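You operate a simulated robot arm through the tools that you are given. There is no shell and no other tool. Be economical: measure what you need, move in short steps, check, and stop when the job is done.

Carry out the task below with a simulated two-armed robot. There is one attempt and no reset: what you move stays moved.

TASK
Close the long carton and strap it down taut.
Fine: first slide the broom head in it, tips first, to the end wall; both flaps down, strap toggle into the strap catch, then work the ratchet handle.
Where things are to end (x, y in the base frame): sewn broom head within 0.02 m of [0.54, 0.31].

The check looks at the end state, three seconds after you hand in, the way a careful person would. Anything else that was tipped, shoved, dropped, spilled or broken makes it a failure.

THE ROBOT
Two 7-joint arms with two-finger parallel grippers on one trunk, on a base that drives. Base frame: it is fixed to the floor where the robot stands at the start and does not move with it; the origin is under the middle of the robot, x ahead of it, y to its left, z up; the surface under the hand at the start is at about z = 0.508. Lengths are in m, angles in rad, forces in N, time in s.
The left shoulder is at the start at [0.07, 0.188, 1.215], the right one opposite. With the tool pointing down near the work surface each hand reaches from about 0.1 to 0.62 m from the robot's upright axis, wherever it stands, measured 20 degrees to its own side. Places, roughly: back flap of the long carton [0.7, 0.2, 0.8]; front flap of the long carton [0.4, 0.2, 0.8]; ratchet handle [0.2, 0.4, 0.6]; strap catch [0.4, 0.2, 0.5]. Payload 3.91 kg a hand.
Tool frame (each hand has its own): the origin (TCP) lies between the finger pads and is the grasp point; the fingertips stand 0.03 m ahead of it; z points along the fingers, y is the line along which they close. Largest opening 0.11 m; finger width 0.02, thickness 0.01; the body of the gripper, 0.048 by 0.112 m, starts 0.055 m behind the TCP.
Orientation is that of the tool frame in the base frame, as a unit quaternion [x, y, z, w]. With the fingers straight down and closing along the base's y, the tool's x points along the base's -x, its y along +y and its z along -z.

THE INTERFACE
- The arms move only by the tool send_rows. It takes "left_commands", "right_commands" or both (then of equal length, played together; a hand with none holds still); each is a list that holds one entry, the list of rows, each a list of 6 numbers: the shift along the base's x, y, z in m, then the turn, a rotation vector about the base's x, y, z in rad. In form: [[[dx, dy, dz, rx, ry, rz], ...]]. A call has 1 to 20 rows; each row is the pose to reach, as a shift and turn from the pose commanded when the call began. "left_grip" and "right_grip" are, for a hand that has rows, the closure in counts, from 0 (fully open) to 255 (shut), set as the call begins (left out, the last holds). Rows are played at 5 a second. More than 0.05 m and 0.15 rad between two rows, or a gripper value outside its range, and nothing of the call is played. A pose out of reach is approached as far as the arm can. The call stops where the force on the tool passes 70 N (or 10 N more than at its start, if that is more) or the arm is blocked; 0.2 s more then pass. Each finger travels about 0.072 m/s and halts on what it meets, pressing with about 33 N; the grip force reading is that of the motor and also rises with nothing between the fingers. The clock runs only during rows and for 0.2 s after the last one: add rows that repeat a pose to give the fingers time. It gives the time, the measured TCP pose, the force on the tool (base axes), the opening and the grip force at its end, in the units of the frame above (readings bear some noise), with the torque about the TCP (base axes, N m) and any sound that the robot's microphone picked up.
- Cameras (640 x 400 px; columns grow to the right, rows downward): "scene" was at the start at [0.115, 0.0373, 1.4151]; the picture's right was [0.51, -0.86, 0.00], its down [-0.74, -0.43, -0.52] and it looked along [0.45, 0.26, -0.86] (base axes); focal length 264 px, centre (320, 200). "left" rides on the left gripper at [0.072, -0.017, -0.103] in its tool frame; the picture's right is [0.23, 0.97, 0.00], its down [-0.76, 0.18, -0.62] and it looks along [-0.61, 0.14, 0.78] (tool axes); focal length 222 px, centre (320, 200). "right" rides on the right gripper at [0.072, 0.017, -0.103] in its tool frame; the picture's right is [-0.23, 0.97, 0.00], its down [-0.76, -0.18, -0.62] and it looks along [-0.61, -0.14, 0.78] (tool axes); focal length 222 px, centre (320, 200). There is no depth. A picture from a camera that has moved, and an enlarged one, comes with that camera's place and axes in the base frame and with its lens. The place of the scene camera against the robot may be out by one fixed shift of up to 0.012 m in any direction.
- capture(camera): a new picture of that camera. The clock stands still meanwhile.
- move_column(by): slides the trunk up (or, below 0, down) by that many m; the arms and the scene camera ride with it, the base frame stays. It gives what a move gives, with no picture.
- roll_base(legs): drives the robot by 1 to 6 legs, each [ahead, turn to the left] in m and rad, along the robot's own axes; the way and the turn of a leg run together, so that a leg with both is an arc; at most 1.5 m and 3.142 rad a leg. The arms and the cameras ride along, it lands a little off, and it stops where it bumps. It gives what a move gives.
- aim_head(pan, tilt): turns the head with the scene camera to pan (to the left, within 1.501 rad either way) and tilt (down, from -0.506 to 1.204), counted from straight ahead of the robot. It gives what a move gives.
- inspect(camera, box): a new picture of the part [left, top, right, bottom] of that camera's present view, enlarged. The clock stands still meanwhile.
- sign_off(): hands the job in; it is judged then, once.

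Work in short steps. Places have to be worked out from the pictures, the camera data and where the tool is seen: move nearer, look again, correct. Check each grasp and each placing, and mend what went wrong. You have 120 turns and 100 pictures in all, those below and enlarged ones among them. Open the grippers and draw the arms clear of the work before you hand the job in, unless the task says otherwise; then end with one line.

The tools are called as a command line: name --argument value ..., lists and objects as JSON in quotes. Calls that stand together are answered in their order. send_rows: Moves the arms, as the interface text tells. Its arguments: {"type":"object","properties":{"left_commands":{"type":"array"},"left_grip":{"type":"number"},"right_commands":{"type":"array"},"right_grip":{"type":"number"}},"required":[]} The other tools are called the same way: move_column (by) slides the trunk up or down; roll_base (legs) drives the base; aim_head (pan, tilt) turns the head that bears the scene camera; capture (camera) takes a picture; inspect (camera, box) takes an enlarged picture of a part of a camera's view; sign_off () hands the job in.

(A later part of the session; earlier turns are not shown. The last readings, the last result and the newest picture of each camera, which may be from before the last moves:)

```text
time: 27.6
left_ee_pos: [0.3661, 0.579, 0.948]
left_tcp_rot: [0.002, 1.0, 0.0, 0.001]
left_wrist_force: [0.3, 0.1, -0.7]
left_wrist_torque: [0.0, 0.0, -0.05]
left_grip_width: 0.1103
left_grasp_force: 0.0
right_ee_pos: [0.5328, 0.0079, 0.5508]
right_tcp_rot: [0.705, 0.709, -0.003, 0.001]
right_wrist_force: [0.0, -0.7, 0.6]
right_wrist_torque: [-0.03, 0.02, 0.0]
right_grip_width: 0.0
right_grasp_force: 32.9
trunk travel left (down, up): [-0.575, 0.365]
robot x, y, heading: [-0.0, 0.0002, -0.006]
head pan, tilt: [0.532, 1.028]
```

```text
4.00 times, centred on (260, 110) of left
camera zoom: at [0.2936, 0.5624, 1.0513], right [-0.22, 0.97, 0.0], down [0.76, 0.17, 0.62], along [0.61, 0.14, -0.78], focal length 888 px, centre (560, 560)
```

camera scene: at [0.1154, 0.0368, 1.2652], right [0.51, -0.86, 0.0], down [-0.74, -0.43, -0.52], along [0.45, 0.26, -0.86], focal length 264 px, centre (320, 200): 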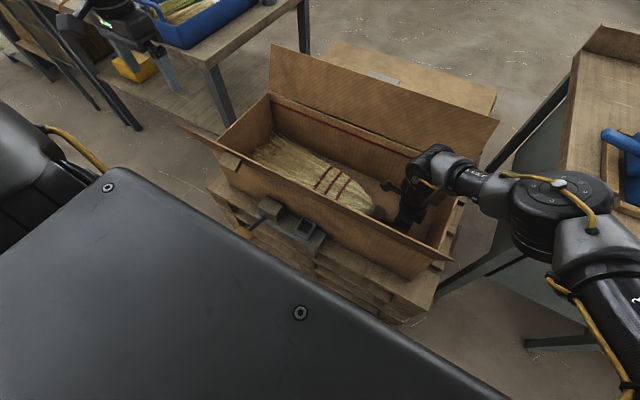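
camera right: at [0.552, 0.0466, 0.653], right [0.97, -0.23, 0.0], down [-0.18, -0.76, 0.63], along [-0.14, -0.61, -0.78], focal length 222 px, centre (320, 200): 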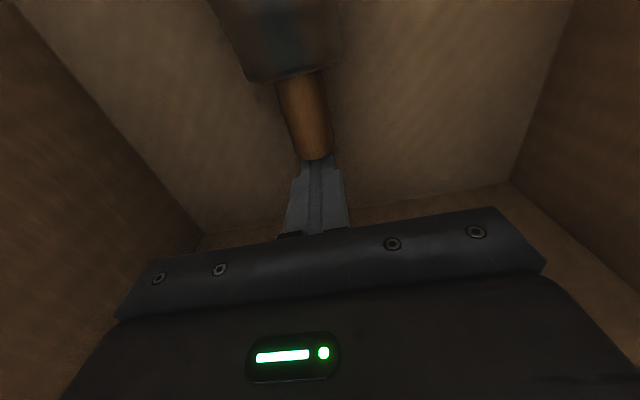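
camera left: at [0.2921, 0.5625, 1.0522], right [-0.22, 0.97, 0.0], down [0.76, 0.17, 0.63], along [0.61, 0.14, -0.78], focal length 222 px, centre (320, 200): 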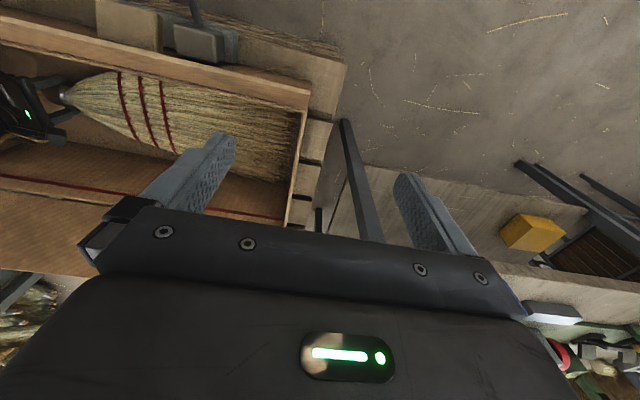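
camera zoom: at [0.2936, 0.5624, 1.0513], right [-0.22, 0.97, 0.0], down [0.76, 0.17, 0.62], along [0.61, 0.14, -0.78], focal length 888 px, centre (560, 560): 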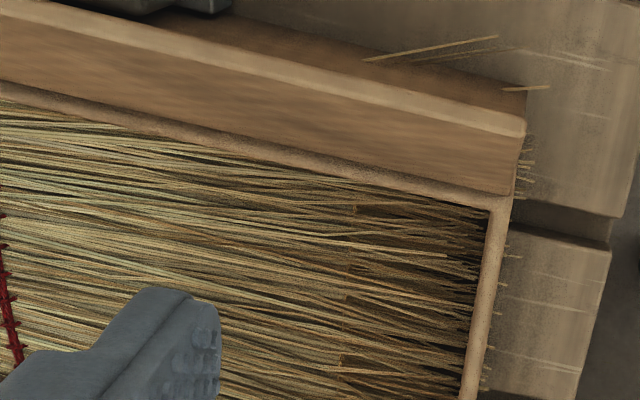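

A few bristle tips now reach the end wall, so it is almost seated. One more 3 mm nudge will tell me whether the wall gives firm contact.

send_rows --right_commands '[[[0, 0.001, 0, 0, 0, 0], [0, 0.002, 0, 0, 0, 0], [0, 0.003, 0, 0, 0, 0], [0, 0.004, 0, 0, 0, 0]]]'

inspect --camera "left" --box '[180, 60, 340, 160]'

capture --camera "right"

```text
time: 28.6
left_ee_pos: [0.3673, 0.5791, 0.9473]
left_tcp_rot: [0.002, 1.0, 0.0, 0.001]
left_wrist_force: [-0.3, -0.6, -0.5]
left_wrist_torque: [0.02, -0.03, 0.03]
left_grip_width: 0.1102
left_grasp_force: 0.0
right_ee_pos: [0.5315, 0.0116, 0.55]
right_tcp_rot: [0.707, 0.707, -0.003, 0.002]
right_wrist_force: [-0.5, -2.0, 1.5]
right_wrist_torque: [-0.01, 0.01, -0.01]
right_grip_width: 0.0002
right_grasp_force: 33.2
trunk travel left (down, up): [-0.575, 0.365]
robot x, y, heading: [0.0023, 0.0031, -0.002]
head pan, tilt: [0.532, 1.028]
```

```text
4.00 times, centred on (260, 110) of left
camera zoom: at [0.2936, 0.5624, 1.0513], right [-0.22, 0.97, 0.0], down [0.76, 0.17, 0.62], along [0.61, 0.14, -0.78], focal length 888 px, centre (560, 560)
```

zoom: 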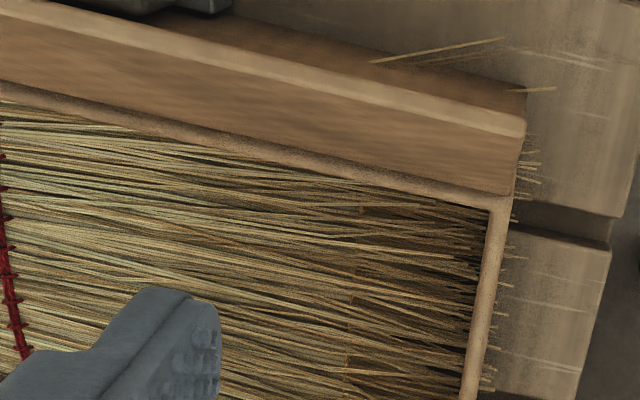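

```text
67 pictures are left
camera right: at [0.5507, 0.0853, 0.6541], right [0.97, -0.23, 0.0], down [-0.18, -0.76, 0.63], along [-0.14, -0.61, -0.78], focal length 222 px, centre (320, 200)
```

right: 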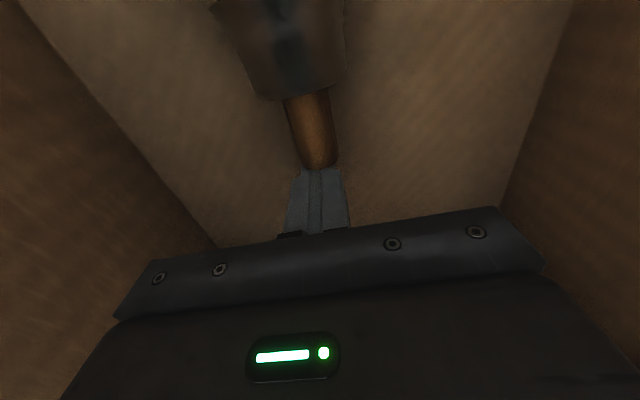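

There is still no firm stop. I nudge 4 mm more and check the force.

send_rows --right_commands '[[[0, 0.001, 0, 0, 0, 0], [0, 0.002, 0, 0, 0, 0], [0, 0.003, 0, 0, 0, 0], [0, 0.004, 0, 0, 0, 0]]]'

inspect --camera "scene" --box '[200, 80, 424, 220]'

```text
time: 29.6
left_ee_pos: [0.3658, 0.5781, 0.9479]
left_tcp_rot: [0.004, 1.0, 0.0, 0.001]
left_wrist_force: [0.4, -0.3, -0.6]
left_wrist_torque: [-0.02, 0.01, -0.02]
left_grip_width: 0.1099
left_grasp_force: 0.1
right_ee_pos: [0.5324, 0.0148, 0.5515]
right_tcp_rot: [0.706, 0.708, -0.003, 0.002]
right_wrist_force: [-0.1, -3.6, 1.2]
right_wrist_torque: [-0.08, -0.02, -0.02]
right_grip_width: 0.0001
right_grasp_force: 32.9
trunk travel left (down, up): [-0.575, 0.365]
robot x, y, heading: [-0.0022, 0.0007, -0.001]
head pan, tilt: [0.532, 1.028]
```

```text
2.86 times, centred on (312, 150) of scene
camera zoom: at [0.1155, 0.0365, 1.2652], right [0.51, -0.86, 0.0], down [-0.74, -0.43, -0.52], along [0.45, 0.26, -0.86], focal length 754 px, centre (343, 343)
```

zoom: 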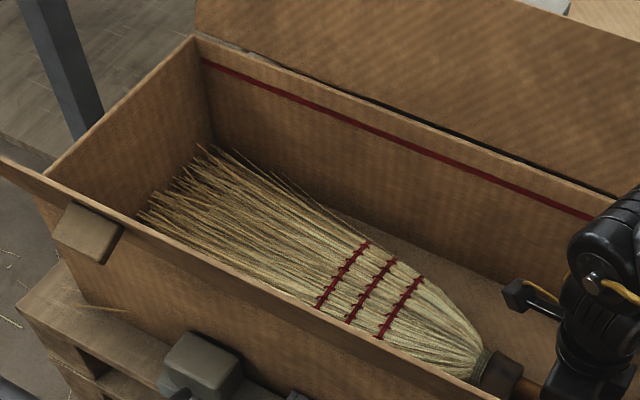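

The resistance grew to 3.6 N and the tips are against the wall, so the broom is seated. I retract the right hand: back a little, then straight up.

send_rows --right_commands '[[[0, -0.01, 0, 0, 0, 0], [0, -0.01, 0.04, 0, 0, 0], [0, -0.01, 0.085, 0, 0, 0], [0, -0.01, 0.13, 0, 0, 0], [0, -0.01, 0.175, 0, 0, 0], [0, -0.01, 0.22, 0, 0, 0], [0, -0.01, 0.26, 0, 0, 0], [0, -0.01, 0.3, 0, 0, 0]]]'

inspect --camera "right" --box '[0, 0, 640, 400]'

```text
time: 31.4
left_ee_pos: [0.3656, 0.5791, 0.9471]
left_tcp_rot: [0.003, 1.0, 0.0, 0.001]
left_wrist_force: [-0.5, 1.3, 0.5]
left_wrist_torque: [0.01, -0.01, 0.04]
left_grip_width: 0.1099
left_grasp_force: 0.0
right_ee_pos: [0.5305, 0.0072, 0.8518]
right_tcp_rot: [0.706, 0.708, -0.003, 0.003]
right_wrist_force: [0.8, -0.4, 0.3]
right_wrist_torque: [-0.02, 0.0, 0.01]
right_grip_width: 0.0
right_grasp_force: 32.7
trunk travel left (down, up): [-0.575, 0.365]
robot x, y, heading: [0.0027, -0.0002, -0.009]
head pan, tilt: [0.532, 1.028]
```

```text
1.00 times, centred on (320, 200) of right (not enlarged: the box is as wide or as high as the picture)
camera zoom: at [0.5493, 0.0809, 0.9547], right [0.97, -0.23, 0.0], down [-0.18, -0.76, 0.63], along [-0.14, -0.61, -0.78], focal length 222 px, centre (320, 200)
```

zoom: 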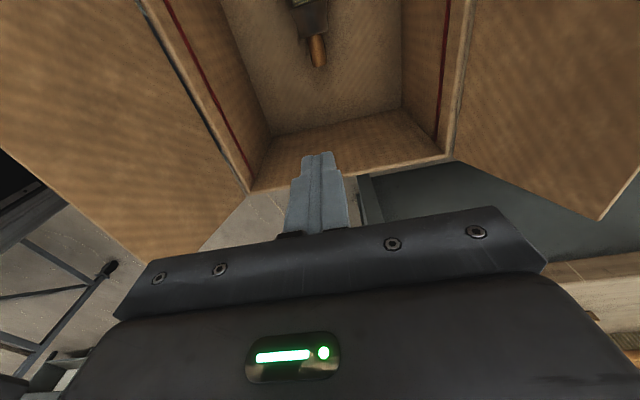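

Flap geometry so far: the back flap hinges at (0.678, z 0.70) with its edge at (0.735, 0.83). The front flap hinges at (0.40, 0.70) with its edge at (0.30, 0.795). The toggle sits around (0.78, 0.225, 0.815) behind the back flap, and I bring the left hand over, tilted forward, to see it.

send_rows --left_commands '[[[0.03, -0.03, 0.015, 0, 0, 0], [0.06, -0.06, 0.03, 0, -0.07, 0], [0.09, -0.09, 0.045, 0, -0.14, 0], [0.12, -0.12, 0.06, 0, -0.21, 0], [0.15, -0.15, 0.07, 0, -0.28, 0], [0.17, -0.18, 0.08, 0, -0.35, 0], [0.19, -0.21, 0.09, 0, -0.42, 0], [0.21, -0.24, 0.1, 0, -0.49, 0], [0.23, -0.26, 0.1, 0, -0.56, 0]]]'

capture --camera "left"

```text
time: 33.4
left_ee_pos: [0.5982, 0.3172, 1.0448]
left_tcp_rot: [0.002, 0.961, 0.001, 0.277]
left_wrist_force: [0.5, 1.3, 0.1]
left_wrist_torque: [-0.02, 0.02, 0.03]
left_grip_width: 0.11
left_grasp_force: 0.0
right_ee_pos: [0.5324, 0.0071, 0.8491]
right_tcp_rot: [0.706, 0.708, -0.004, 0.002]
right_wrist_force: [-0.1, -0.4, -0.2]
right_wrist_torque: [0.0, -0.03, -0.02]
right_grip_width: 0.0002
right_grasp_force: 32.9
trunk travel left (down, up): [-0.575, 0.365]
robot x, y, heading: [-0.0006, 0.0032, -0.005]
head pan, tilt: [0.532, 1.028]
```

```text
64 pictures are left
camera left: at [0.4815, 0.3018, 1.0954], right [-0.19, 0.97, -0.12], down [0.31, 0.17, 0.93], along [0.93, 0.14, -0.34], focal length 222 px, centre (320, 200)
```

left: 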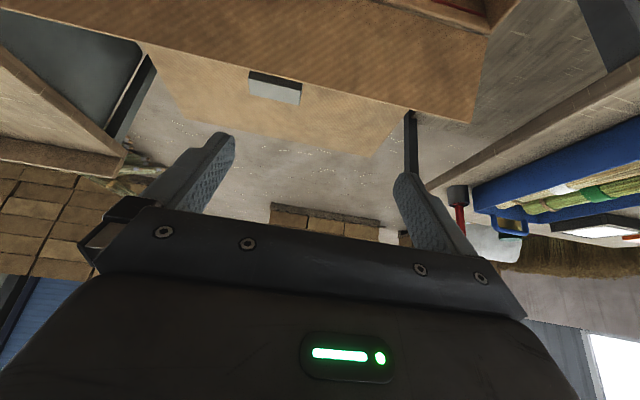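

inspect --camera "left" --box '[210, 40, 350, 128]'

```text
4.55 times, centred on (280, 84) of left
camera zoom: at [0.4815, 0.3018, 1.0954], right [-0.19, 0.97, -0.12], down [0.31, 0.17, 0.93], along [0.93, 0.14, -0.34], focal length 1010 px, centre (502, 727)
```

zoom: 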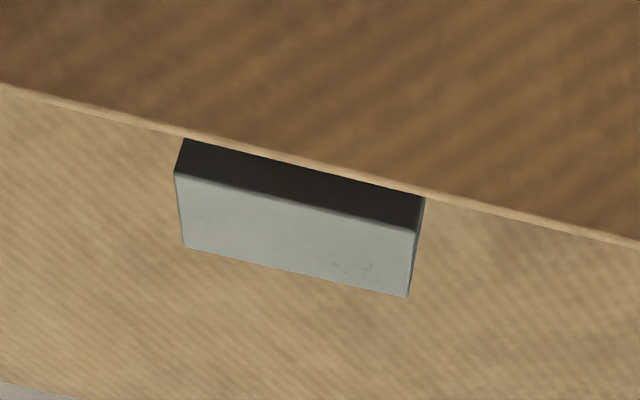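

The toggle block's top is about x 0.764–0.798, y 0.21–0.29, z 0.815, close behind the flap. I'll hook the back flap at y≈0.40, clear of the toggle, with the left fist. First I go over the flap edge and down behind it.

send_rows --left_commands '[[[0.03, 0.03, 0, 0, -0.05, 0], [0.06, 0.06, 0, 0, -0.1, 0], [0.1, 0.08, -0.01, 0, -0.14, 0], [0.14, 0.083, -0.03, 0, -0.14, 0], [0.165, 0.083, -0.07, 0, -0.14, 0], [0.177, 0.083, -0.115, 0, -0.14, 0]]]' --left_grip 255

capture --camera "left"

capture --camera "scene"

```text
time: 34.8
left_ee_pos: [0.774, 0.4038, 0.931]
left_tcp_rot: [0.001, 0.939, 0.001, 0.343]
left_wrist_force: [0.0, -0.6, -0.2]
left_wrist_torque: [-0.01, -0.01, -0.04]
left_grip_width: 0.0
left_grasp_force: 33.3
right_ee_pos: [0.5334, 0.007, 0.8496]
right_tcp_rot: [0.706, 0.708, -0.005, 0.001]
right_wrist_force: [0.3, -0.3, 0.4]
right_wrist_torque: [0.0, 0.04, -0.01]
right_grip_width: 0.0
right_grasp_force: 32.7
trunk travel left (down, up): [-0.575, 0.365]
robot x, y, heading: [0.0024, 0.0004, -0.0]
head pan, tilt: [0.532, 1.028]
```

```text
62 pictures are left
camera left: at [0.652, 0.3872, 0.9639], right [-0.17, 0.97, -0.14], down [0.18, 0.17, 0.97], along [0.97, 0.14, -0.21], focal length 222 px, centre (320, 200)
```

left: 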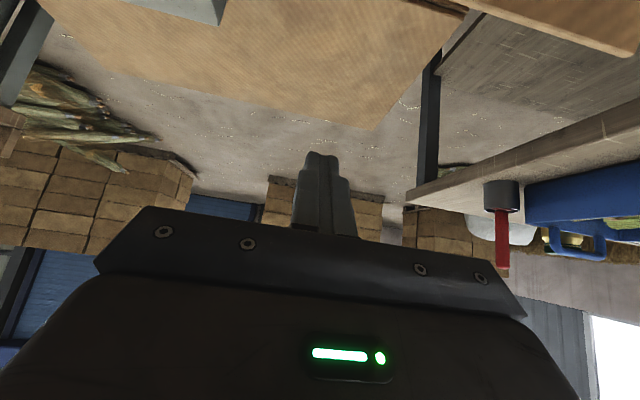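

```text
61 pictures are left
camera scene: at [0.1171, 0.0374, 1.265], right [0.51, -0.86, 0.0], down [-0.74, -0.43, -0.52], along [0.44, 0.26, -0.86], focal length 264 px, centre (320, 200)
```

scene: 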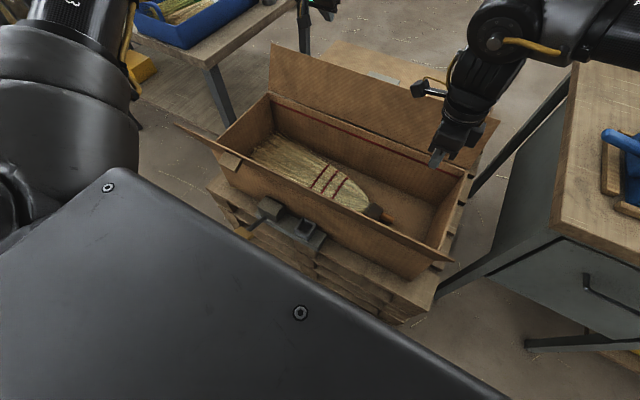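

The fist is over and behind the flap edge line. I lower it to z≈0.83.

send_rows --left_commands '[[[0.003, 0, -0.04, 0, 0, 0], [0.003, 0, -0.075, 0, 0, 0], [0.003, 0, -0.1, 0, 0, 0]]]'

inspect --camera "scene" --box '[160, 0, 480, 200]'

```text
time: 35.6
left_ee_pos: [0.7505, 0.4101, 0.8478]
left_tcp_rot: [0.003, 0.939, 0.0, 0.344]
left_wrist_force: [-0.4, 0.1, 0.6]
left_wrist_torque: [0.01, 0.01, 0.01]
left_grip_width: 0.0002
left_grasp_force: 32.8
left hand out of reach, approached as far as the arm can: row 1, 2, 3
right_ee_pos: [0.5322, 0.0073, 0.849]
right_tcp_rot: [0.707, 0.708, -0.003, 0.003]
right_wrist_force: [0.1, -0.2, -1.0]
right_wrist_torque: [0.0, -0.02, -0.01]
right_grip_width: 0.0002
right_grasp_force: 33.2
trunk travel left (down, up): [-0.575, 0.365]
robot x, y, heading: [-0.0007, -0.0013, -0.002]
head pan, tilt: [0.532, 1.028]
```

```text
2.00 times, centred on (320, 100) of scene
camera zoom: at [0.116, 0.037, 1.2651], right [0.51, -0.86, 0.0], down [-0.74, -0.43, -0.52], along [0.45, 0.26, -0.86], focal length 528 px, centre (320, 400)
```

zoom: 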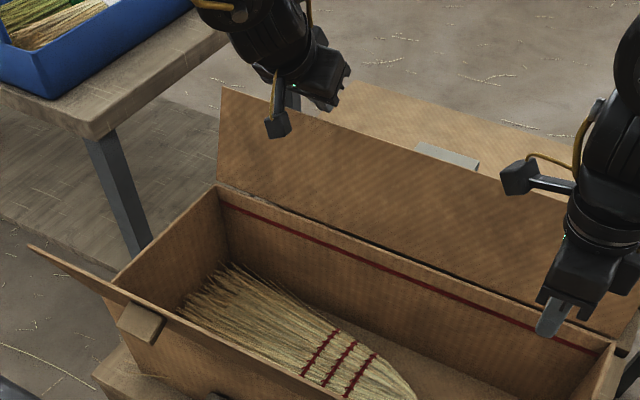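

The left hand is at its reach limit, so I need lower shoulders. I raise both hands, then lower the trunk by 0.12 to bring the left fist down behind the flap.

send_rows --left_commands '[[[0.01, 0, 0.04, 0, 0, 0], [0.025, -0.005, 0.08, 0, 0, 0], [0.027, -0.005, 0.1, 0, 0, 0]]]' --right_commands '[[[-0.02, -0.01, 0.045, 0, 0, 0], [-0.04, -0.02, 0.085, 0, 0, 0], [-0.06, -0.03, 0.125, 0, 0, 0]]]'

move_column --by -0.12

inspect --camera "scene" --box '[160, 0, 480, 200]'

```text
refused: row 1 steps farther than a row can; nothing moved
```

```text
time: 36.4
left_ee_pos: [0.7654, 0.4091, 0.8128]
left_tcp_rot: [-0.001, 0.931, 0.0, 0.366]
left_wrist_force: [3.8, -1.7, 11.3]
left_wrist_torque: [0.06, 0.26, -0.04]
left_grip_width: 0.0
left_grasp_force: 32.7
right_ee_pos: [0.5332, 0.0062, 0.7944]
right_tcp_rot: [0.707, 0.707, -0.004, 0.002]
right_wrist_force: [0.3, 0.6, -0.4]
right_wrist_torque: [-0.04, 0.04, -0.01]
right_grip_width: 0.0002
right_grasp_force: 32.9
trunk travel left (down, up): [-0.52, 0.42]
robot x, y, heading: [0.0013, -0.0024, -0.007]
head pan, tilt: [0.532, 1.028]
stopped: the force on the tool passed its limit at 86 N (the readings are from after the stop); the commanded pose is now the measured one
```

```text
2.00 times, centred on (320, 100) of scene
camera zoom: at [0.1181, 0.0375, 1.2088], right [0.51, -0.86, 0.0], down [-0.74, -0.43, -0.52], along [0.44, 0.26, -0.86], focal length 528 px, centre (320, 400)
```

zoom: 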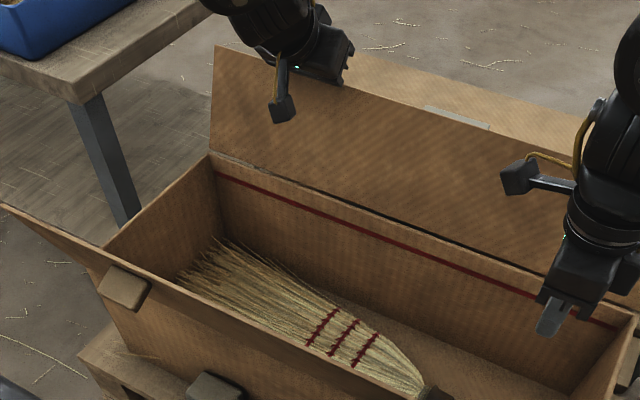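

The column stopped because the left hand body touched the flap edge, but the fingertip is now behind the flap. I lift it slightly and pull toward the robot along the flap's arc.

send_rows --left_commands '[[[0, 0, 0.015, 0, 0, 0], [-0.035, 0, 0.028, 0, 0, 0], [-0.074, 0, 0.03, 0, 0, 0], [-0.119, 0, 0.024, 0, 0, 0], [-0.163, 0, 0.005, 0, 0, 0]]]'

inspect --camera "scene" --box '[140, 0, 500, 225]'

```text
time: 37.6
left_ee_pos: [0.5987, 0.4112, 0.8169]
left_tcp_rot: [-0.002, 0.931, 0.0, 0.365]
left_wrist_force: [-0.7, 0.2, -0.5]
left_wrist_torque: [-0.02, -0.01, 0.01]
left_grip_width: 0.0001
left_grasp_force: 33.4
right_ee_pos: [0.5321, 0.0067, 0.7957]
right_tcp_rot: [0.707, 0.707, -0.003, 0.002]
right_wrist_force: [0.8, 0.2, 0.3]
right_wrist_torque: [0.0, -0.01, 0.05]
right_grip_width: 0.0
right_grasp_force: 32.8
trunk travel left (down, up): [-0.52, 0.42]
robot x, y, heading: [0.0022, -0.0012, -0.001]
head pan, tilt: [0.532, 1.028]
```

```text
1.78 times, centred on (320, 112) of scene
camera zoom: at [0.1155, 0.0377, 1.21], right [0.51, -0.86, 0.0], down [-0.74, -0.43, -0.52], along [0.45, 0.26, -0.86], focal length 469 px, centre (320, 356)
```

zoom: 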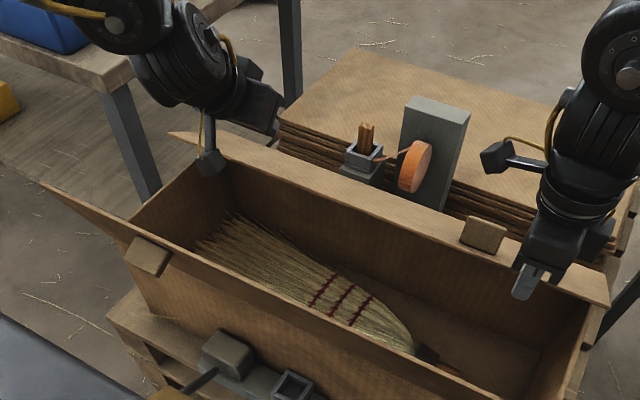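

The flap is folding over. Behind it I can see a reel post and the wooden toggle parked in a small holder. The right hand would block the flap, so I lift it away first.

send_rows --right_commands '[[[0, -0.005, 0.045, 0, 0, 0], [0, -0.01, 0.09, 0, 0, 0], [-0.01, -0.03, 0.13, 0, 0, 0], [-0.03, -0.06, 0.16, 0, 0, 0]]]'

send_rows --left_commands '[[[-0.022, 0, -0.012, 0, 0, 0], [-0.045, 0, -0.024, 0, 0, 0], [-0.052, 0, -0.045, 0, 0, 0], [-0.06, 0, -0.065, 0, 0, 0], [-0.062, 0, -0.078, 0, 0, 0]]]'

inspect --camera "scene" --box '[140, 0, 500, 225]'

```text
time: 38.6
left_ee_pos: [0.5986, 0.4103, 0.8178]
left_tcp_rot: [-0.001, 0.931, 0.001, 0.365]
left_wrist_force: [-0.1, 0.5, 0.0]
left_wrist_torque: [-0.04, -0.02, 0.01]
left_grip_width: 0.0003
left_grasp_force: 33.0
right_ee_pos: [0.5022, -0.0536, 0.9543]
right_tcp_rot: [0.707, 0.708, -0.003, 0.002]
right_wrist_force: [-0.6, -0.5, 0.5]
right_wrist_torque: [0.02, 0.02, 0.02]
right_grip_width: 0.0
right_grasp_force: 33.2
trunk travel left (down, up): [-0.52, 0.42]
robot x, y, heading: [0.0021, -0.0006, -0.003]
head pan, tilt: [0.532, 1.028]
```

```text
time: 39.8
left_ee_pos: [0.5359, 0.409, 0.7372]
left_tcp_rot: [-0.002, 0.931, 0.0, 0.365]
left_wrist_force: [-0.6, -0.5, -0.5]
left_wrist_torque: [0.01, -0.01, -0.01]
left_grip_width: 0.0
left_grasp_force: 33.1
right_ee_pos: [0.5038, -0.0528, 0.9537]
right_tcp_rot: [0.706, 0.708, -0.004, 0.003]
right_wrist_force: [0.8, 0.5, -0.1]
right_wrist_torque: [0.01, 0.01, 0.02]
right_grip_width: 0.0001
right_grasp_force: 33.4
trunk travel left (down, up): [-0.52, 0.42]
robot x, y, heading: [0.0023, 0.0007, -0.004]
head pan, tilt: [0.532, 1.028]
```

```text
1.78 times, centred on (320, 112) of scene
camera zoom: at [0.1165, 0.0369, 1.2099], right [0.51, -0.86, 0.0], down [-0.74, -0.43, -0.52], along [0.45, 0.26, -0.86], focal length 469 px, centre (320, 356)
```

zoom: 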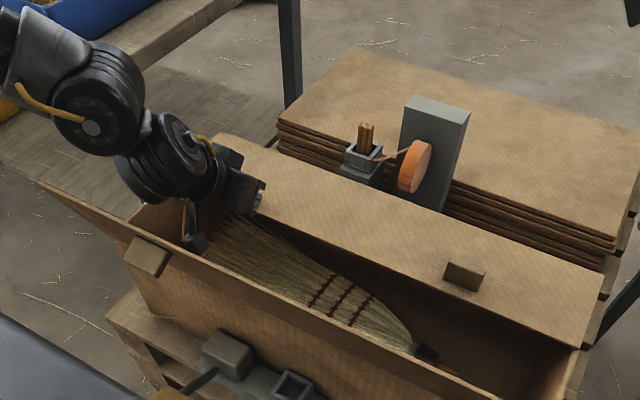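

The back flap is almost flat. I lift the left hand straight up and see whether it stays.

send_rows --left_commands '[[[-0.005, 0, 0.04, 0, 0, 0], [-0.02, 0, 0.08, 0, 0, 0], [-0.04, 0.02, 0.12, 0, 0, 0], [-0.06, 0.04, 0.15, 0, 0, 0]]]'

inspect --camera "scene" --box '[140, 0, 500, 225]'

inspect --camera "scene" --box '[290, 20, 450, 120]'

```text
time: 40.8
left_ee_pos: [0.4772, 0.4489, 0.8876]
left_tcp_rot: [-0.001, 0.931, -0.001, 0.365]
left_wrist_force: [-0.9, -1.0, 0.3]
left_wrist_torque: [0.06, -0.01, 0.0]
left_grip_width: 0.0001
left_grasp_force: 33.0
right_ee_pos: [0.5026, -0.0538, 0.9554]
right_tcp_rot: [0.707, 0.707, -0.003, 0.004]
right_wrist_force: [-0.8, -0.1, -0.1]
right_wrist_torque: [0.01, -0.01, 0.0]
right_grip_width: 0.0001
right_grasp_force: 32.6
trunk travel left (down, up): [-0.52, 0.42]
robot x, y, heading: [0.0004, 0.0013, -0.004]
head pan, tilt: [0.532, 1.028]
```

```text
1.78 times, centred on (320, 112) of scene
camera zoom: at [0.1147, 0.0373, 1.21], right [0.51, -0.86, 0.0], down [-0.74, -0.43, -0.52], along [0.45, 0.26, -0.86], focal length 469 px, centre (320, 356)
```

zoom: 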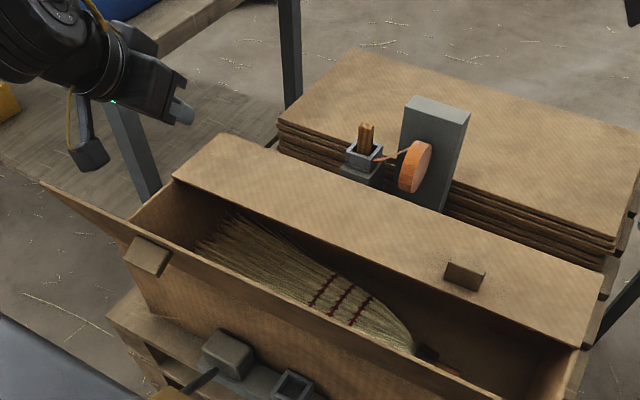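

```text
4.00 times, centred on (370, 70) of scene
camera zoom: at [0.1147, 0.0373, 1.21], right [0.51, -0.86, 0.0], down [-0.74, -0.43, -0.52], along [0.45, 0.26, -0.86], focal length 1055 px, centre (120, 720)
```

zoom: 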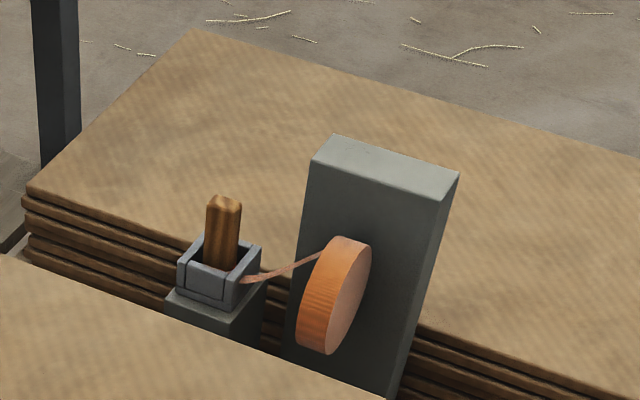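

The back flap stays down, and the toggle's dock is visible. Next comes the front flap: I swing the left fist around to the robot side of it.

send_rows --left_commands '[[[-0.03, 0.01, 0.03, 0, 0.15, 0], [-0.06, 0.02, 0.05, 0, 0.3, 0], [-0.1, 0.03, 0.06, 0, 0.45, 0], [-0.14, 0.03, 0.07, 0, 0.6, 0], [-0.18, 0.03, 0.07, 0, 0.75, 0], [-0.22, 0.03, 0.06, 0, 0.75, 0], [-0.245, 0.03, 0.02, 0, 0.75, 0], [-0.255, 0.03, -0.02, 0, 0.75, 0]]]'

capture --camera "left"

capture --camera "scene"

```text
time: 42.6
left_ee_pos: [0.2279, 0.4904, 0.8765]
left_tcp_rot: [0.0, 1.0, 0.002, -0.002]
left_wrist_force: [1.0, 0.3, 0.1]
left_wrist_torque: [0.0, 0.0, 0.0]
left_grip_width: 0.0
left_grasp_force: 33.2
left hand out of reach, approached as far as the arm can: row 8
right_ee_pos: [0.5038, -0.0552, 0.9525]
right_tcp_rot: [0.707, 0.707, -0.003, 0.003]
right_wrist_force: [-0.5, -0.9, -0.1]
right_wrist_torque: [0.01, 0.02, -0.01]
right_grip_width: 0.0
right_grasp_force: 32.9
trunk travel left (down, up): [-0.52, 0.42]
robot x, y, heading: [-0.0021, -0.0029, -0.001]
head pan, tilt: [0.532, 1.028]
```

```text
54 pictures are left
camera left: at [0.1559, 0.4738, 0.98], right [-0.23, 0.97, 0.0], down [0.76, 0.18, 0.62], along [0.6, 0.14, -0.78], focal length 222 px, centre (320, 200)
```

left: 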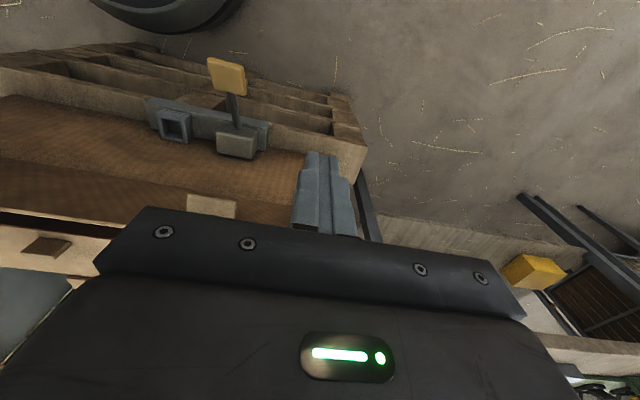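

```text
53 pictures are left
camera scene: at [0.1169, 0.0353, 1.2098], right [0.5, -0.86, 0.0], down [-0.74, -0.43, -0.52], along [0.45, 0.26, -0.86], focal length 264 px, centre (320, 200)
```

scene: 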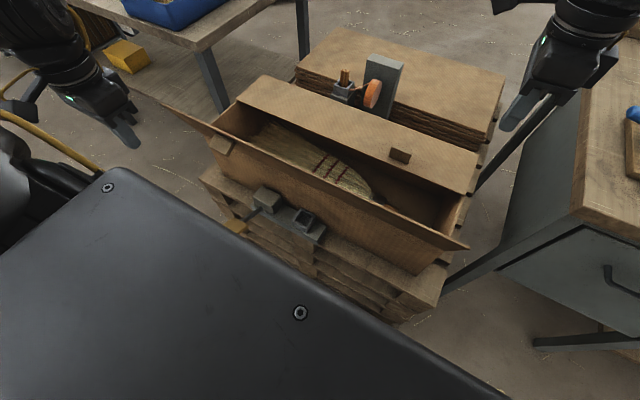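

The ratchet with its yellow handle grip and the square catch are now visible. The left hand is cramped at this trunk height, so I raise the trunk by 0.15 and then lower the hand to z 0.80 in front of the flap.

move_column --by 0.15

send_rows --left_commands '[[[0.0, 0, -0.045, 0, 0, 0], [0.0, 0, -0.09, 0, 0, 0], [0, 0, -0.135, 0, 0, 0], [0, 0, -0.18, 0, 0, 0], [0, 0, -0.22, 0, 0, 0]]]'

capture --camera "scene"

```text
time: 44.3
left_ee_pos: [0.2256, 0.4918, 1.0254]
left_tcp_rot: [-0.001, 1.0, 0.001, -0.002]
left_wrist_force: [-0.7, -0.9, 1.4]
left_wrist_torque: [-0.01, 0.01, -0.01]
left_grip_width: 0.0003
left_grasp_force: 32.9
right_ee_pos: [0.5033, -0.0533, 1.1037]
right_tcp_rot: [0.706, 0.708, -0.004, 0.002]
right_wrist_force: [-0.3, 0.3, -0.7]
right_wrist_torque: [0.01, 0.0, -0.02]
right_grip_width: 0.0
right_grasp_force: 32.8
trunk travel left (down, up): [-0.67, 0.27]
robot x, y, heading: [-0.0003, -0.0005, -0.006]
head pan, tilt: [0.532, 1.028]
```

```text
time: 45.5
left_ee_pos: [0.2273, 0.4932, 0.8049]
left_tcp_rot: [-0.001, 1.0, 0.002, -0.001]
left_wrist_force: [0.3, 0.1, -0.6]
left_wrist_torque: [-0.01, 0.0, -0.01]
left_grip_width: 0.0
left_grasp_force: 33.2
left hand out of reach, approached as far as the arm can: row 1
right_ee_pos: [0.5041, -0.0521, 1.1036]
right_tcp_rot: [0.706, 0.708, -0.004, 0.003]
right_wrist_force: [0.4, -0.2, 0.1]
right_wrist_torque: [-0.03, -0.02, -0.01]
right_grip_width: 0.0
right_grasp_force: 32.8
trunk travel left (down, up): [-0.67, 0.27]
robot x, y, heading: [0.0053, 0.0017, -0.005]
head pan, tilt: [0.532, 1.028]
```

```text
52 pictures are left
camera scene: at [0.1165, 0.0379, 1.3599], right [0.51, -0.86, 0.0], down [-0.74, -0.43, -0.52], along [0.45, 0.26, -0.86], focal length 264 px, centre (320, 200)
```

scene: 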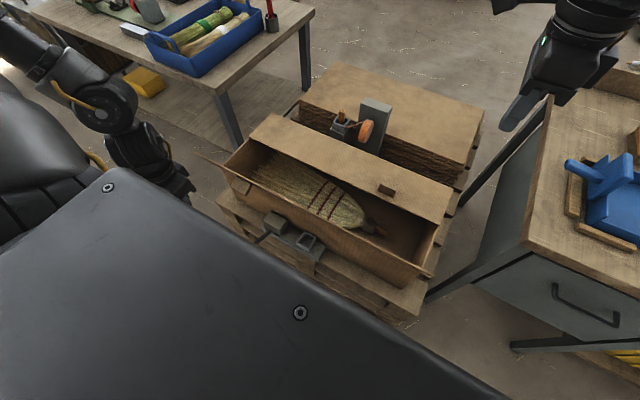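

I sweep +x with a slight rise, tipping the front flap up and over.

send_rows --left_commands '[[[0.04, -0.01, -0.005, 0, 0, 0], [0.08, -0.03, -0.005, 0, 0, 0], [0.12, -0.04, 0, 0, 0, 0], [0.16, -0.04, 0.015, 0, 0, 0], [0.2, -0.04, 0.025, 0, 0, 0], [0.24, -0.04, 0.02, 0, 0, 0]]]'

capture --camera "scene"

```text
time: 46.9
left_ee_pos: [0.4712, 0.452, 0.8243]
left_tcp_rot: [-0.002, 1.0, 0.001, -0.002]
left_wrist_force: [0.5, 0.3, -0.5]
left_wrist_torque: [0.01, -0.01, -0.01]
left_grip_width: 0.0
left_grasp_force: 33.3
right_ee_pos: [0.5043, -0.0532, 1.1034]
right_tcp_rot: [0.707, 0.708, -0.003, 0.001]
right_wrist_force: [0.2, 0.4, -0.5]
right_wrist_torque: [-0.01, 0.03, 0.02]
right_grip_width: 0.0
right_grasp_force: 32.9
trunk travel left (down, up): [-0.67, 0.27]
robot x, y, heading: [0.0004, -0.0004, -0.0]
head pan, tilt: [0.532, 1.028]
```

```text
51 pictures are left
camera scene: at [0.118, 0.0364, 1.3597], right [0.51, -0.86, 0.0], down [-0.74, -0.43, -0.52], along [0.44, 0.26, -0.86], focal length 264 px, centre (320, 200)
```

scene: 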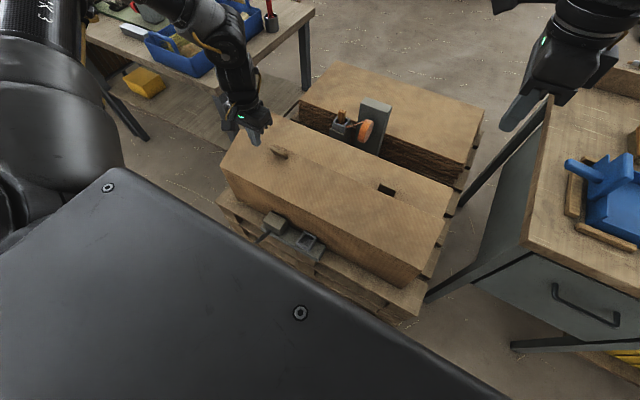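

The flap has gone over. I press it down gently with the fist.

send_rows --left_commands '[[[0.015, 0, -0.03, 0, 0, 0], [0.03, 0, -0.06, 0, 0, 0], [0.035, 0, -0.08, 0, 0, 0], [0.035, 0, -0.088, 0, 0, 0]]]'

inspect --camera "scene" --box '[190, 60, 510, 260]'

```text
time: 47.9
left_ee_pos: [0.4866, 0.4556, 0.7817]
left_tcp_rot: [-0.002, 1.0, 0.002, -0.002]
left_wrist_force: [0.6, 0.0, -0.2]
left_wrist_torque: [0.02, 0.01, -0.02]
left_grip_width: 0.0002
left_grasp_force: 33.2
left hand out of reach, approached as far as the arm can: row 2, 3, 4
right_ee_pos: [0.5048, -0.0529, 1.1038]
right_tcp_rot: [0.706, 0.708, -0.004, 0.002]
right_wrist_force: [-0.1, -0.1, 0.0]
right_wrist_torque: [0.01, 0.01, -0.05]
right_grip_width: 0.0002
right_grasp_force: 33.0
trunk travel left (down, up): [-0.67, 0.27]
robot x, y, heading: [-0.001, 0.001, -0.006]
head pan, tilt: [0.532, 1.028]
```

```text
2.00 times, centred on (350, 160) of scene
camera zoom: at [0.1172, 0.0362, 1.3598], right [0.51, -0.86, 0.0], down [-0.74, -0.43, -0.52], along [0.45, 0.26, -0.86], focal length 528 px, centre (260, 280)
```

zoom: 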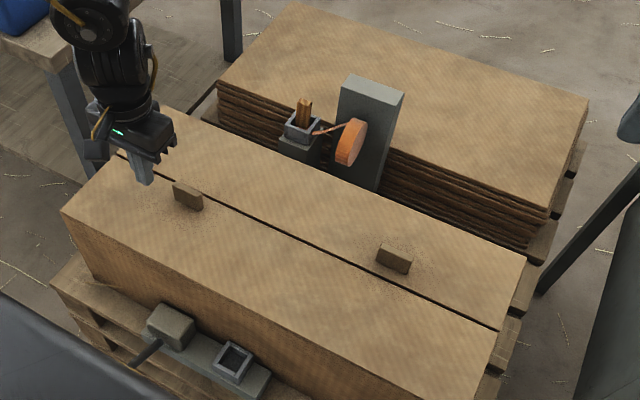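

Both flaps lie flat. Next is the toggle, whose top is around (0.80, 0.345, 0.73). I lift the left hand, open it and tilt it forward about 35°, then lower the trunk so it can reach.

send_rows --left_commands '[[[0.0, 0, 0.045, 0, 0, 0], [0.01, -0.01, 0.09, 0, -0.1, 0], [0.03, -0.03, 0.13, 0, -0.22, 0], [0.06, -0.05, 0.16, 0, -0.34, 0], [0.09, -0.07, 0.19, 0, -0.46, 0], [0.12, -0.09, 0.21, 0, -0.6, 0]]]' --left_grip 0

move_column --by -0.15

capture --camera "left"

```text
time: 49.3
left_ee_pos: [0.6059, 0.3642, 0.9916]
left_tcp_rot: [-0.002, 0.956, 0.001, 0.295]
left_wrist_force: [0.7, 0.0, -0.4]
left_wrist_torque: [0.03, 0.02, -0.02]
left_grip_width: 0.1103
left_grasp_force: 0.0
right_ee_pos: [0.5053, -0.0533, 1.1043]
right_tcp_rot: [0.707, 0.707, -0.003, 0.002]
right_wrist_force: [0.8, -1.7, -0.5]
right_wrist_torque: [0.0, -0.01, 0.0]
right_grip_width: 0.0002
right_grasp_force: 32.6
trunk travel left (down, up): [-0.67, 0.27]
robot x, y, heading: [-0.0006, 0.0009, 0.001]
head pan, tilt: [0.532, 1.028]
```

```text
time: 51.1
left_ee_pos: [0.6041, 0.3654, 0.8408]
left_tcp_rot: [-0.001, 0.956, 0.0, 0.295]
left_wrist_force: [0.7, 0.2, 0.1]
left_wrist_torque: [0.0, 0.02, -0.01]
left_grip_width: 0.1103
left_grasp_force: 0.1
right_ee_pos: [0.5025, -0.0533, 0.9548]
right_tcp_rot: [0.707, 0.708, -0.005, 0.002]
right_wrist_force: [0.3, 0.8, 0.3]
right_wrist_torque: [-0.01, 0.02, -0.02]
right_grip_width: 0.0
right_grasp_force: 33.0
trunk travel left (down, up): [-0.52, 0.42]
robot x, y, heading: [0.0004, -0.0018, -0.006]
head pan, tilt: [0.532, 1.028]
```

```text
49 pictures are left
camera left: at [0.4872, 0.3477, 0.8865], right [-0.19, 0.97, -0.13], down [0.28, 0.18, 0.94], along [0.94, 0.14, -0.3], focal length 222 px, centre (320, 200)
```

left: 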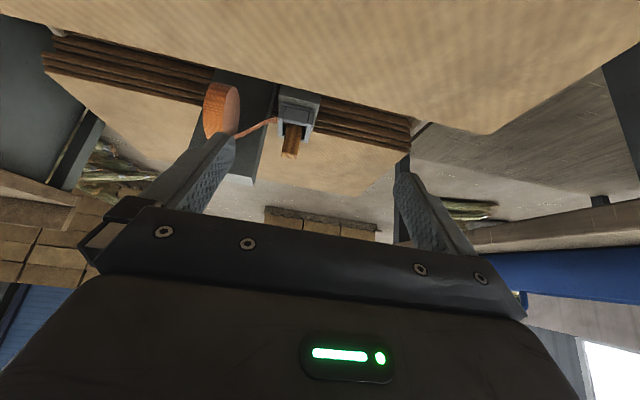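

inspect --camera "left" --box '[200, 60, 360, 160]'

```text
4.00 times, centred on (280, 110) of left
camera zoom: at [0.4872, 0.3477, 0.8865], right [-0.19, 0.97, -0.13], down [0.28, 0.18, 0.94], along [0.94, 0.14, -0.3], focal length 888 px, centre (480, 560)
```

zoom: 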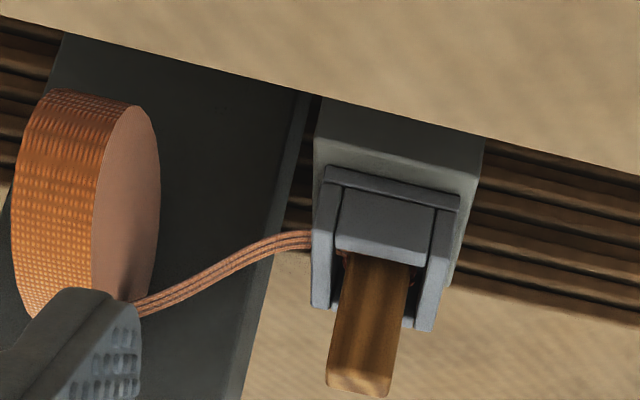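

The dock spans y≈0.309–0.365 and the post's edge is at y≈0.293, so a straight grip would have the hand body foul the post. I'll lean the hand about 0.25 rad so its body shifts to +y, use a ~0.055 m opening, and lower the trunk 0.10 for reach.

send_rows --left_commands '[[[0.01, 0, 0.04, -0.07, 0, -0.05], [0.03, -0.01, 0.08, -0.14, 0, -0.1], [0.05, -0.015, 0.1, -0.206, 0, -0.141], [0.07, -0.02, 0.1, -0.206, 0, -0.141]]]' --left_grip 128

move_column --by -0.1

capture --camera "left"

```text
time: 52.1
left_ee_pos: [0.6775, 0.3458, 0.9424]
left_tcp_rot: [0.036, 0.949, -0.118, 0.29]
left_wrist_force: [0.0, -1.3, -0.2]
left_wrist_torque: [0.02, 0.02, -0.01]
left_grip_width: 0.0548
left_grasp_force: 0.0
right_ee_pos: [0.5047, -0.0535, 0.9524]
right_tcp_rot: [0.707, 0.707, -0.003, 0.002]
right_wrist_force: [-0.3, -0.4, 0.7]
right_wrist_torque: [0.03, 0.02, 0.02]
right_grip_width: 0.0
right_grasp_force: 33.0
trunk travel left (down, up): [-0.52, 0.42]
robot x, y, heading: [0.0008, 0.0029, -0.005]
head pan, tilt: [0.532, 1.028]
```

```text
time: 53.4
left_ee_pos: [0.6771, 0.3466, 0.8416]
left_tcp_rot: [0.035, 0.949, -0.118, 0.292]
left_wrist_force: [0.2, -0.6, 0.3]
left_wrist_torque: [0.03, 0.02, -0.04]
left_grip_width: 0.0548
left_grasp_force: 0.1
right_ee_pos: [0.5037, -0.0532, 0.8543]
right_tcp_rot: [0.706, 0.708, -0.004, 0.002]
right_wrist_force: [-0.1, 0.1, -0.6]
right_wrist_torque: [0.03, -0.03, 0.02]
right_grip_width: 0.0
right_grasp_force: 33.1
trunk travel left (down, up): [-0.42, 0.52]
robot x, y, heading: [0.0032, -0.0022, -0.006]
head pan, tilt: [0.532, 1.028]
```

```text
47 pictures are left
camera left: at [0.5583, 0.3546, 0.8888], right [-0.06, 0.94, -0.33], down [0.31, 0.33, 0.89], along [0.95, -0.05, -0.31], focal length 222 px, centre (320, 200)
```

left: 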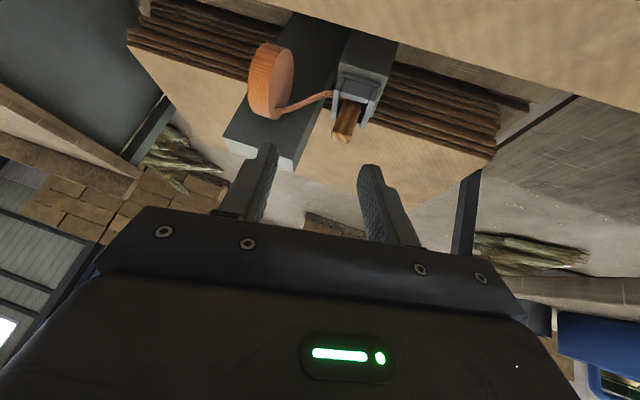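

The toggle top triangulates to about (0.79, 0.34, 0.728). I move to a pre-grasp point 6 cm back along the tool axis and look.

send_rows --left_commands '[[[0.03, 0.004, -0.025, 0, 0, 0], [0.055, 0.008, -0.05, 0, 0, 0], [0.077, 0.011, -0.079, 0, 0, 0]]]'

capture --camera "left"

inspect --camera "scene" --box '[240, 0, 400, 100]'

```text
time: 54.2
left_ee_pos: [0.7555, 0.3583, 0.7614]
left_tcp_rot: [0.035, 0.949, -0.118, 0.291]
left_wrist_force: [-0.1, -0.2, -0.5]
left_wrist_torque: [0.0, 0.0, -0.01]
left_grip_width: 0.0546
left_grasp_force: 0.0
right_ee_pos: [0.5055, -0.0529, 0.8534]
right_tcp_rot: [0.707, 0.708, -0.004, 0.002]
right_wrist_force: [0.4, -0.7, -0.2]
right_wrist_torque: [-0.04, 0.02, 0.01]
right_grip_width: 0.0
right_grasp_force: 32.8
trunk travel left (down, up): [-0.42, 0.52]
robot x, y, heading: [-0.0003, -0.0018, -0.002]
head pan, tilt: [0.532, 1.028]
```

```text
46 pictures are left
camera left: at [0.6367, 0.3667, 0.8076], right [-0.06, 0.94, -0.33], down [0.32, 0.33, 0.89], along [0.95, -0.05, -0.32], focal length 222 px, centre (320, 200)
```

left: 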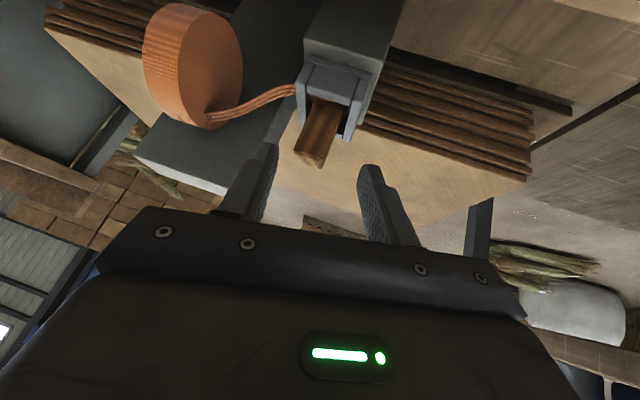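

```text
4.00 times, centred on (320, 50) of scene
camera zoom: at [0.1175, 0.0371, 1.1097], right [0.51, -0.86, 0.0], down [-0.74, -0.43, -0.52], along [0.44, 0.26, -0.86], focal length 1055 px, centre (320, 800)
```

zoom: 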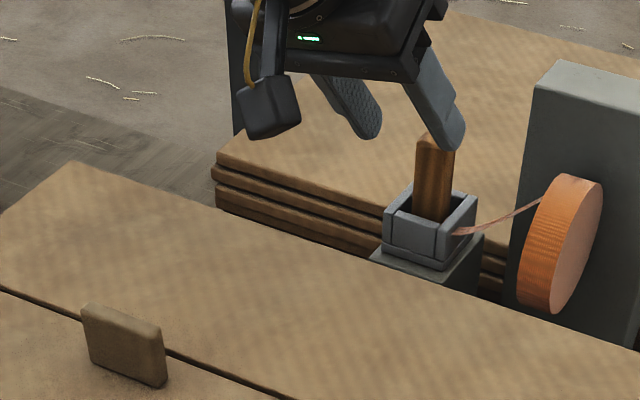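

The toggle lines up between the fingers. I advance along the tool axis onto it.

send_rows --left_commands '[[[0.01, -0.005, -0.015, 0, 0, 0], [0.02, -0.01, -0.031, 0, 0, 0], [0.031, -0.015, -0.047, 0, 0, 0]]]'

capture --camera "left"

inspect --camera "scene" --box '[260, 0, 388, 80]'

```text
time: 55.0
left_ee_pos: [0.7557, 0.3499, 0.7307]
left_tcp_rot: [0.036, 0.948, -0.119, 0.292]
left_wrist_force: [0.6, -0.3, 0.3]
left_wrist_torque: [-0.08, 0.01, -0.01]
left_grip_width: 0.0546
left_grasp_force: 0.0
left hand out of reach, approached as far as the arm can: row 2, 3
right_ee_pos: [0.5035, -0.0535, 0.8548]
right_tcp_rot: [0.707, 0.707, -0.004, 0.002]
right_wrist_force: [0.0, -0.4, -0.2]
right_wrist_torque: [0.0, 0.02, 0.01]
right_grip_width: 0.0
right_grasp_force: 33.2
trunk travel left (down, up): [-0.42, 0.52]
robot x, y, heading: [0.0003, 0.0004, -0.0]
head pan, tilt: [0.532, 1.028]
```

```text
44 pictures are left
camera left: at [0.6376, 0.3591, 0.7773], right [-0.06, 0.94, -0.33], down [0.31, 0.33, 0.89], along [0.95, -0.05, -0.31], focal length 222 px, centre (320, 200)
```

left: 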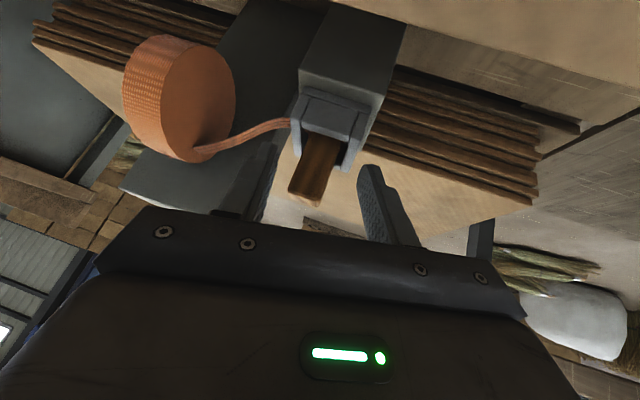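

```text
5.00 times, centred on (324, 40) of scene
camera zoom: at [0.1165, 0.0368, 1.1098], right [0.51, -0.86, 0.0], down [-0.74, -0.43, -0.52], along [0.45, 0.26, -0.86], focal length 1319 px, centre (300, 1000)
```

zoom: 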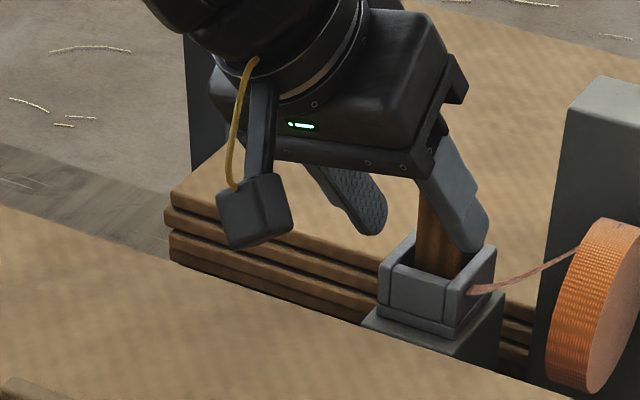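

The left hand runs out of forward reach by about 3 cm. I'll back both hands up and turn the base right about 0.3 rad, which brings the left shoulder forward.

send_rows --left_commands '[[[-0.01, 0.008, 0.045, 0, 0, 0], [-0.03, 0.015, 0.085, 0, 0, 0], [-0.06, 0.03, 0.12, 0, 0, 0], [-0.09, 0.04, 0.155, 0, 0, 0], [-0.13, 0.05, 0.18, 0, 0, 0]]]' --right_commands '[[[0, 0, 0.03, 0, 0, 0], [-0.01, 0.02, 0.06, 0, 0, 0], [-0.03, 0.04, 0.08, 0, 0, 0], [-0.05, 0.06, 0.1, 0, 0, 0], [-0.07, 0.08, 0.1, 0, 0, 0]]]'

capture --camera "scene"

```text
time: 56.2
left_ee_pos: [0.6233, 0.4011, 0.9116]
left_tcp_rot: [0.036, 0.948, -0.119, 0.292]
left_wrist_force: [-1.2, -0.2, 0.1]
left_wrist_torque: [0.01, 0.0, 0.0]
left_grip_width: 0.0547
left_grasp_force: 0.1
right_ee_pos: [0.4297, 0.029, 0.9554]
right_tcp_rot: [0.706, 0.708, -0.003, 0.003]
right_wrist_force: [-0.5, 0.7, 0.5]
right_wrist_torque: [-0.02, -0.04, 0.01]
right_grip_width: 0.0
right_grasp_force: 33.2
trunk travel left (down, up): [-0.42, 0.52]
robot x, y, heading: [-0.0011, -0.0016, -0.007]
head pan, tilt: [0.532, 1.028]
```

```text
42 pictures are left
camera scene: at [0.1142, 0.0376, 1.11], right [0.51, -0.86, 0.0], down [-0.74, -0.43, -0.52], along [0.45, 0.26, -0.86], focal length 264 px, centre (320, 200)
```

scene: 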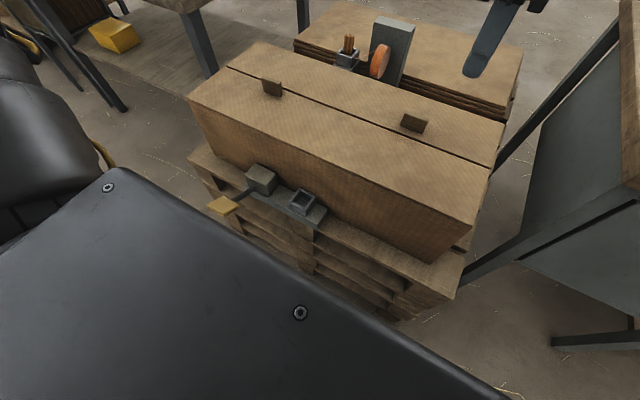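

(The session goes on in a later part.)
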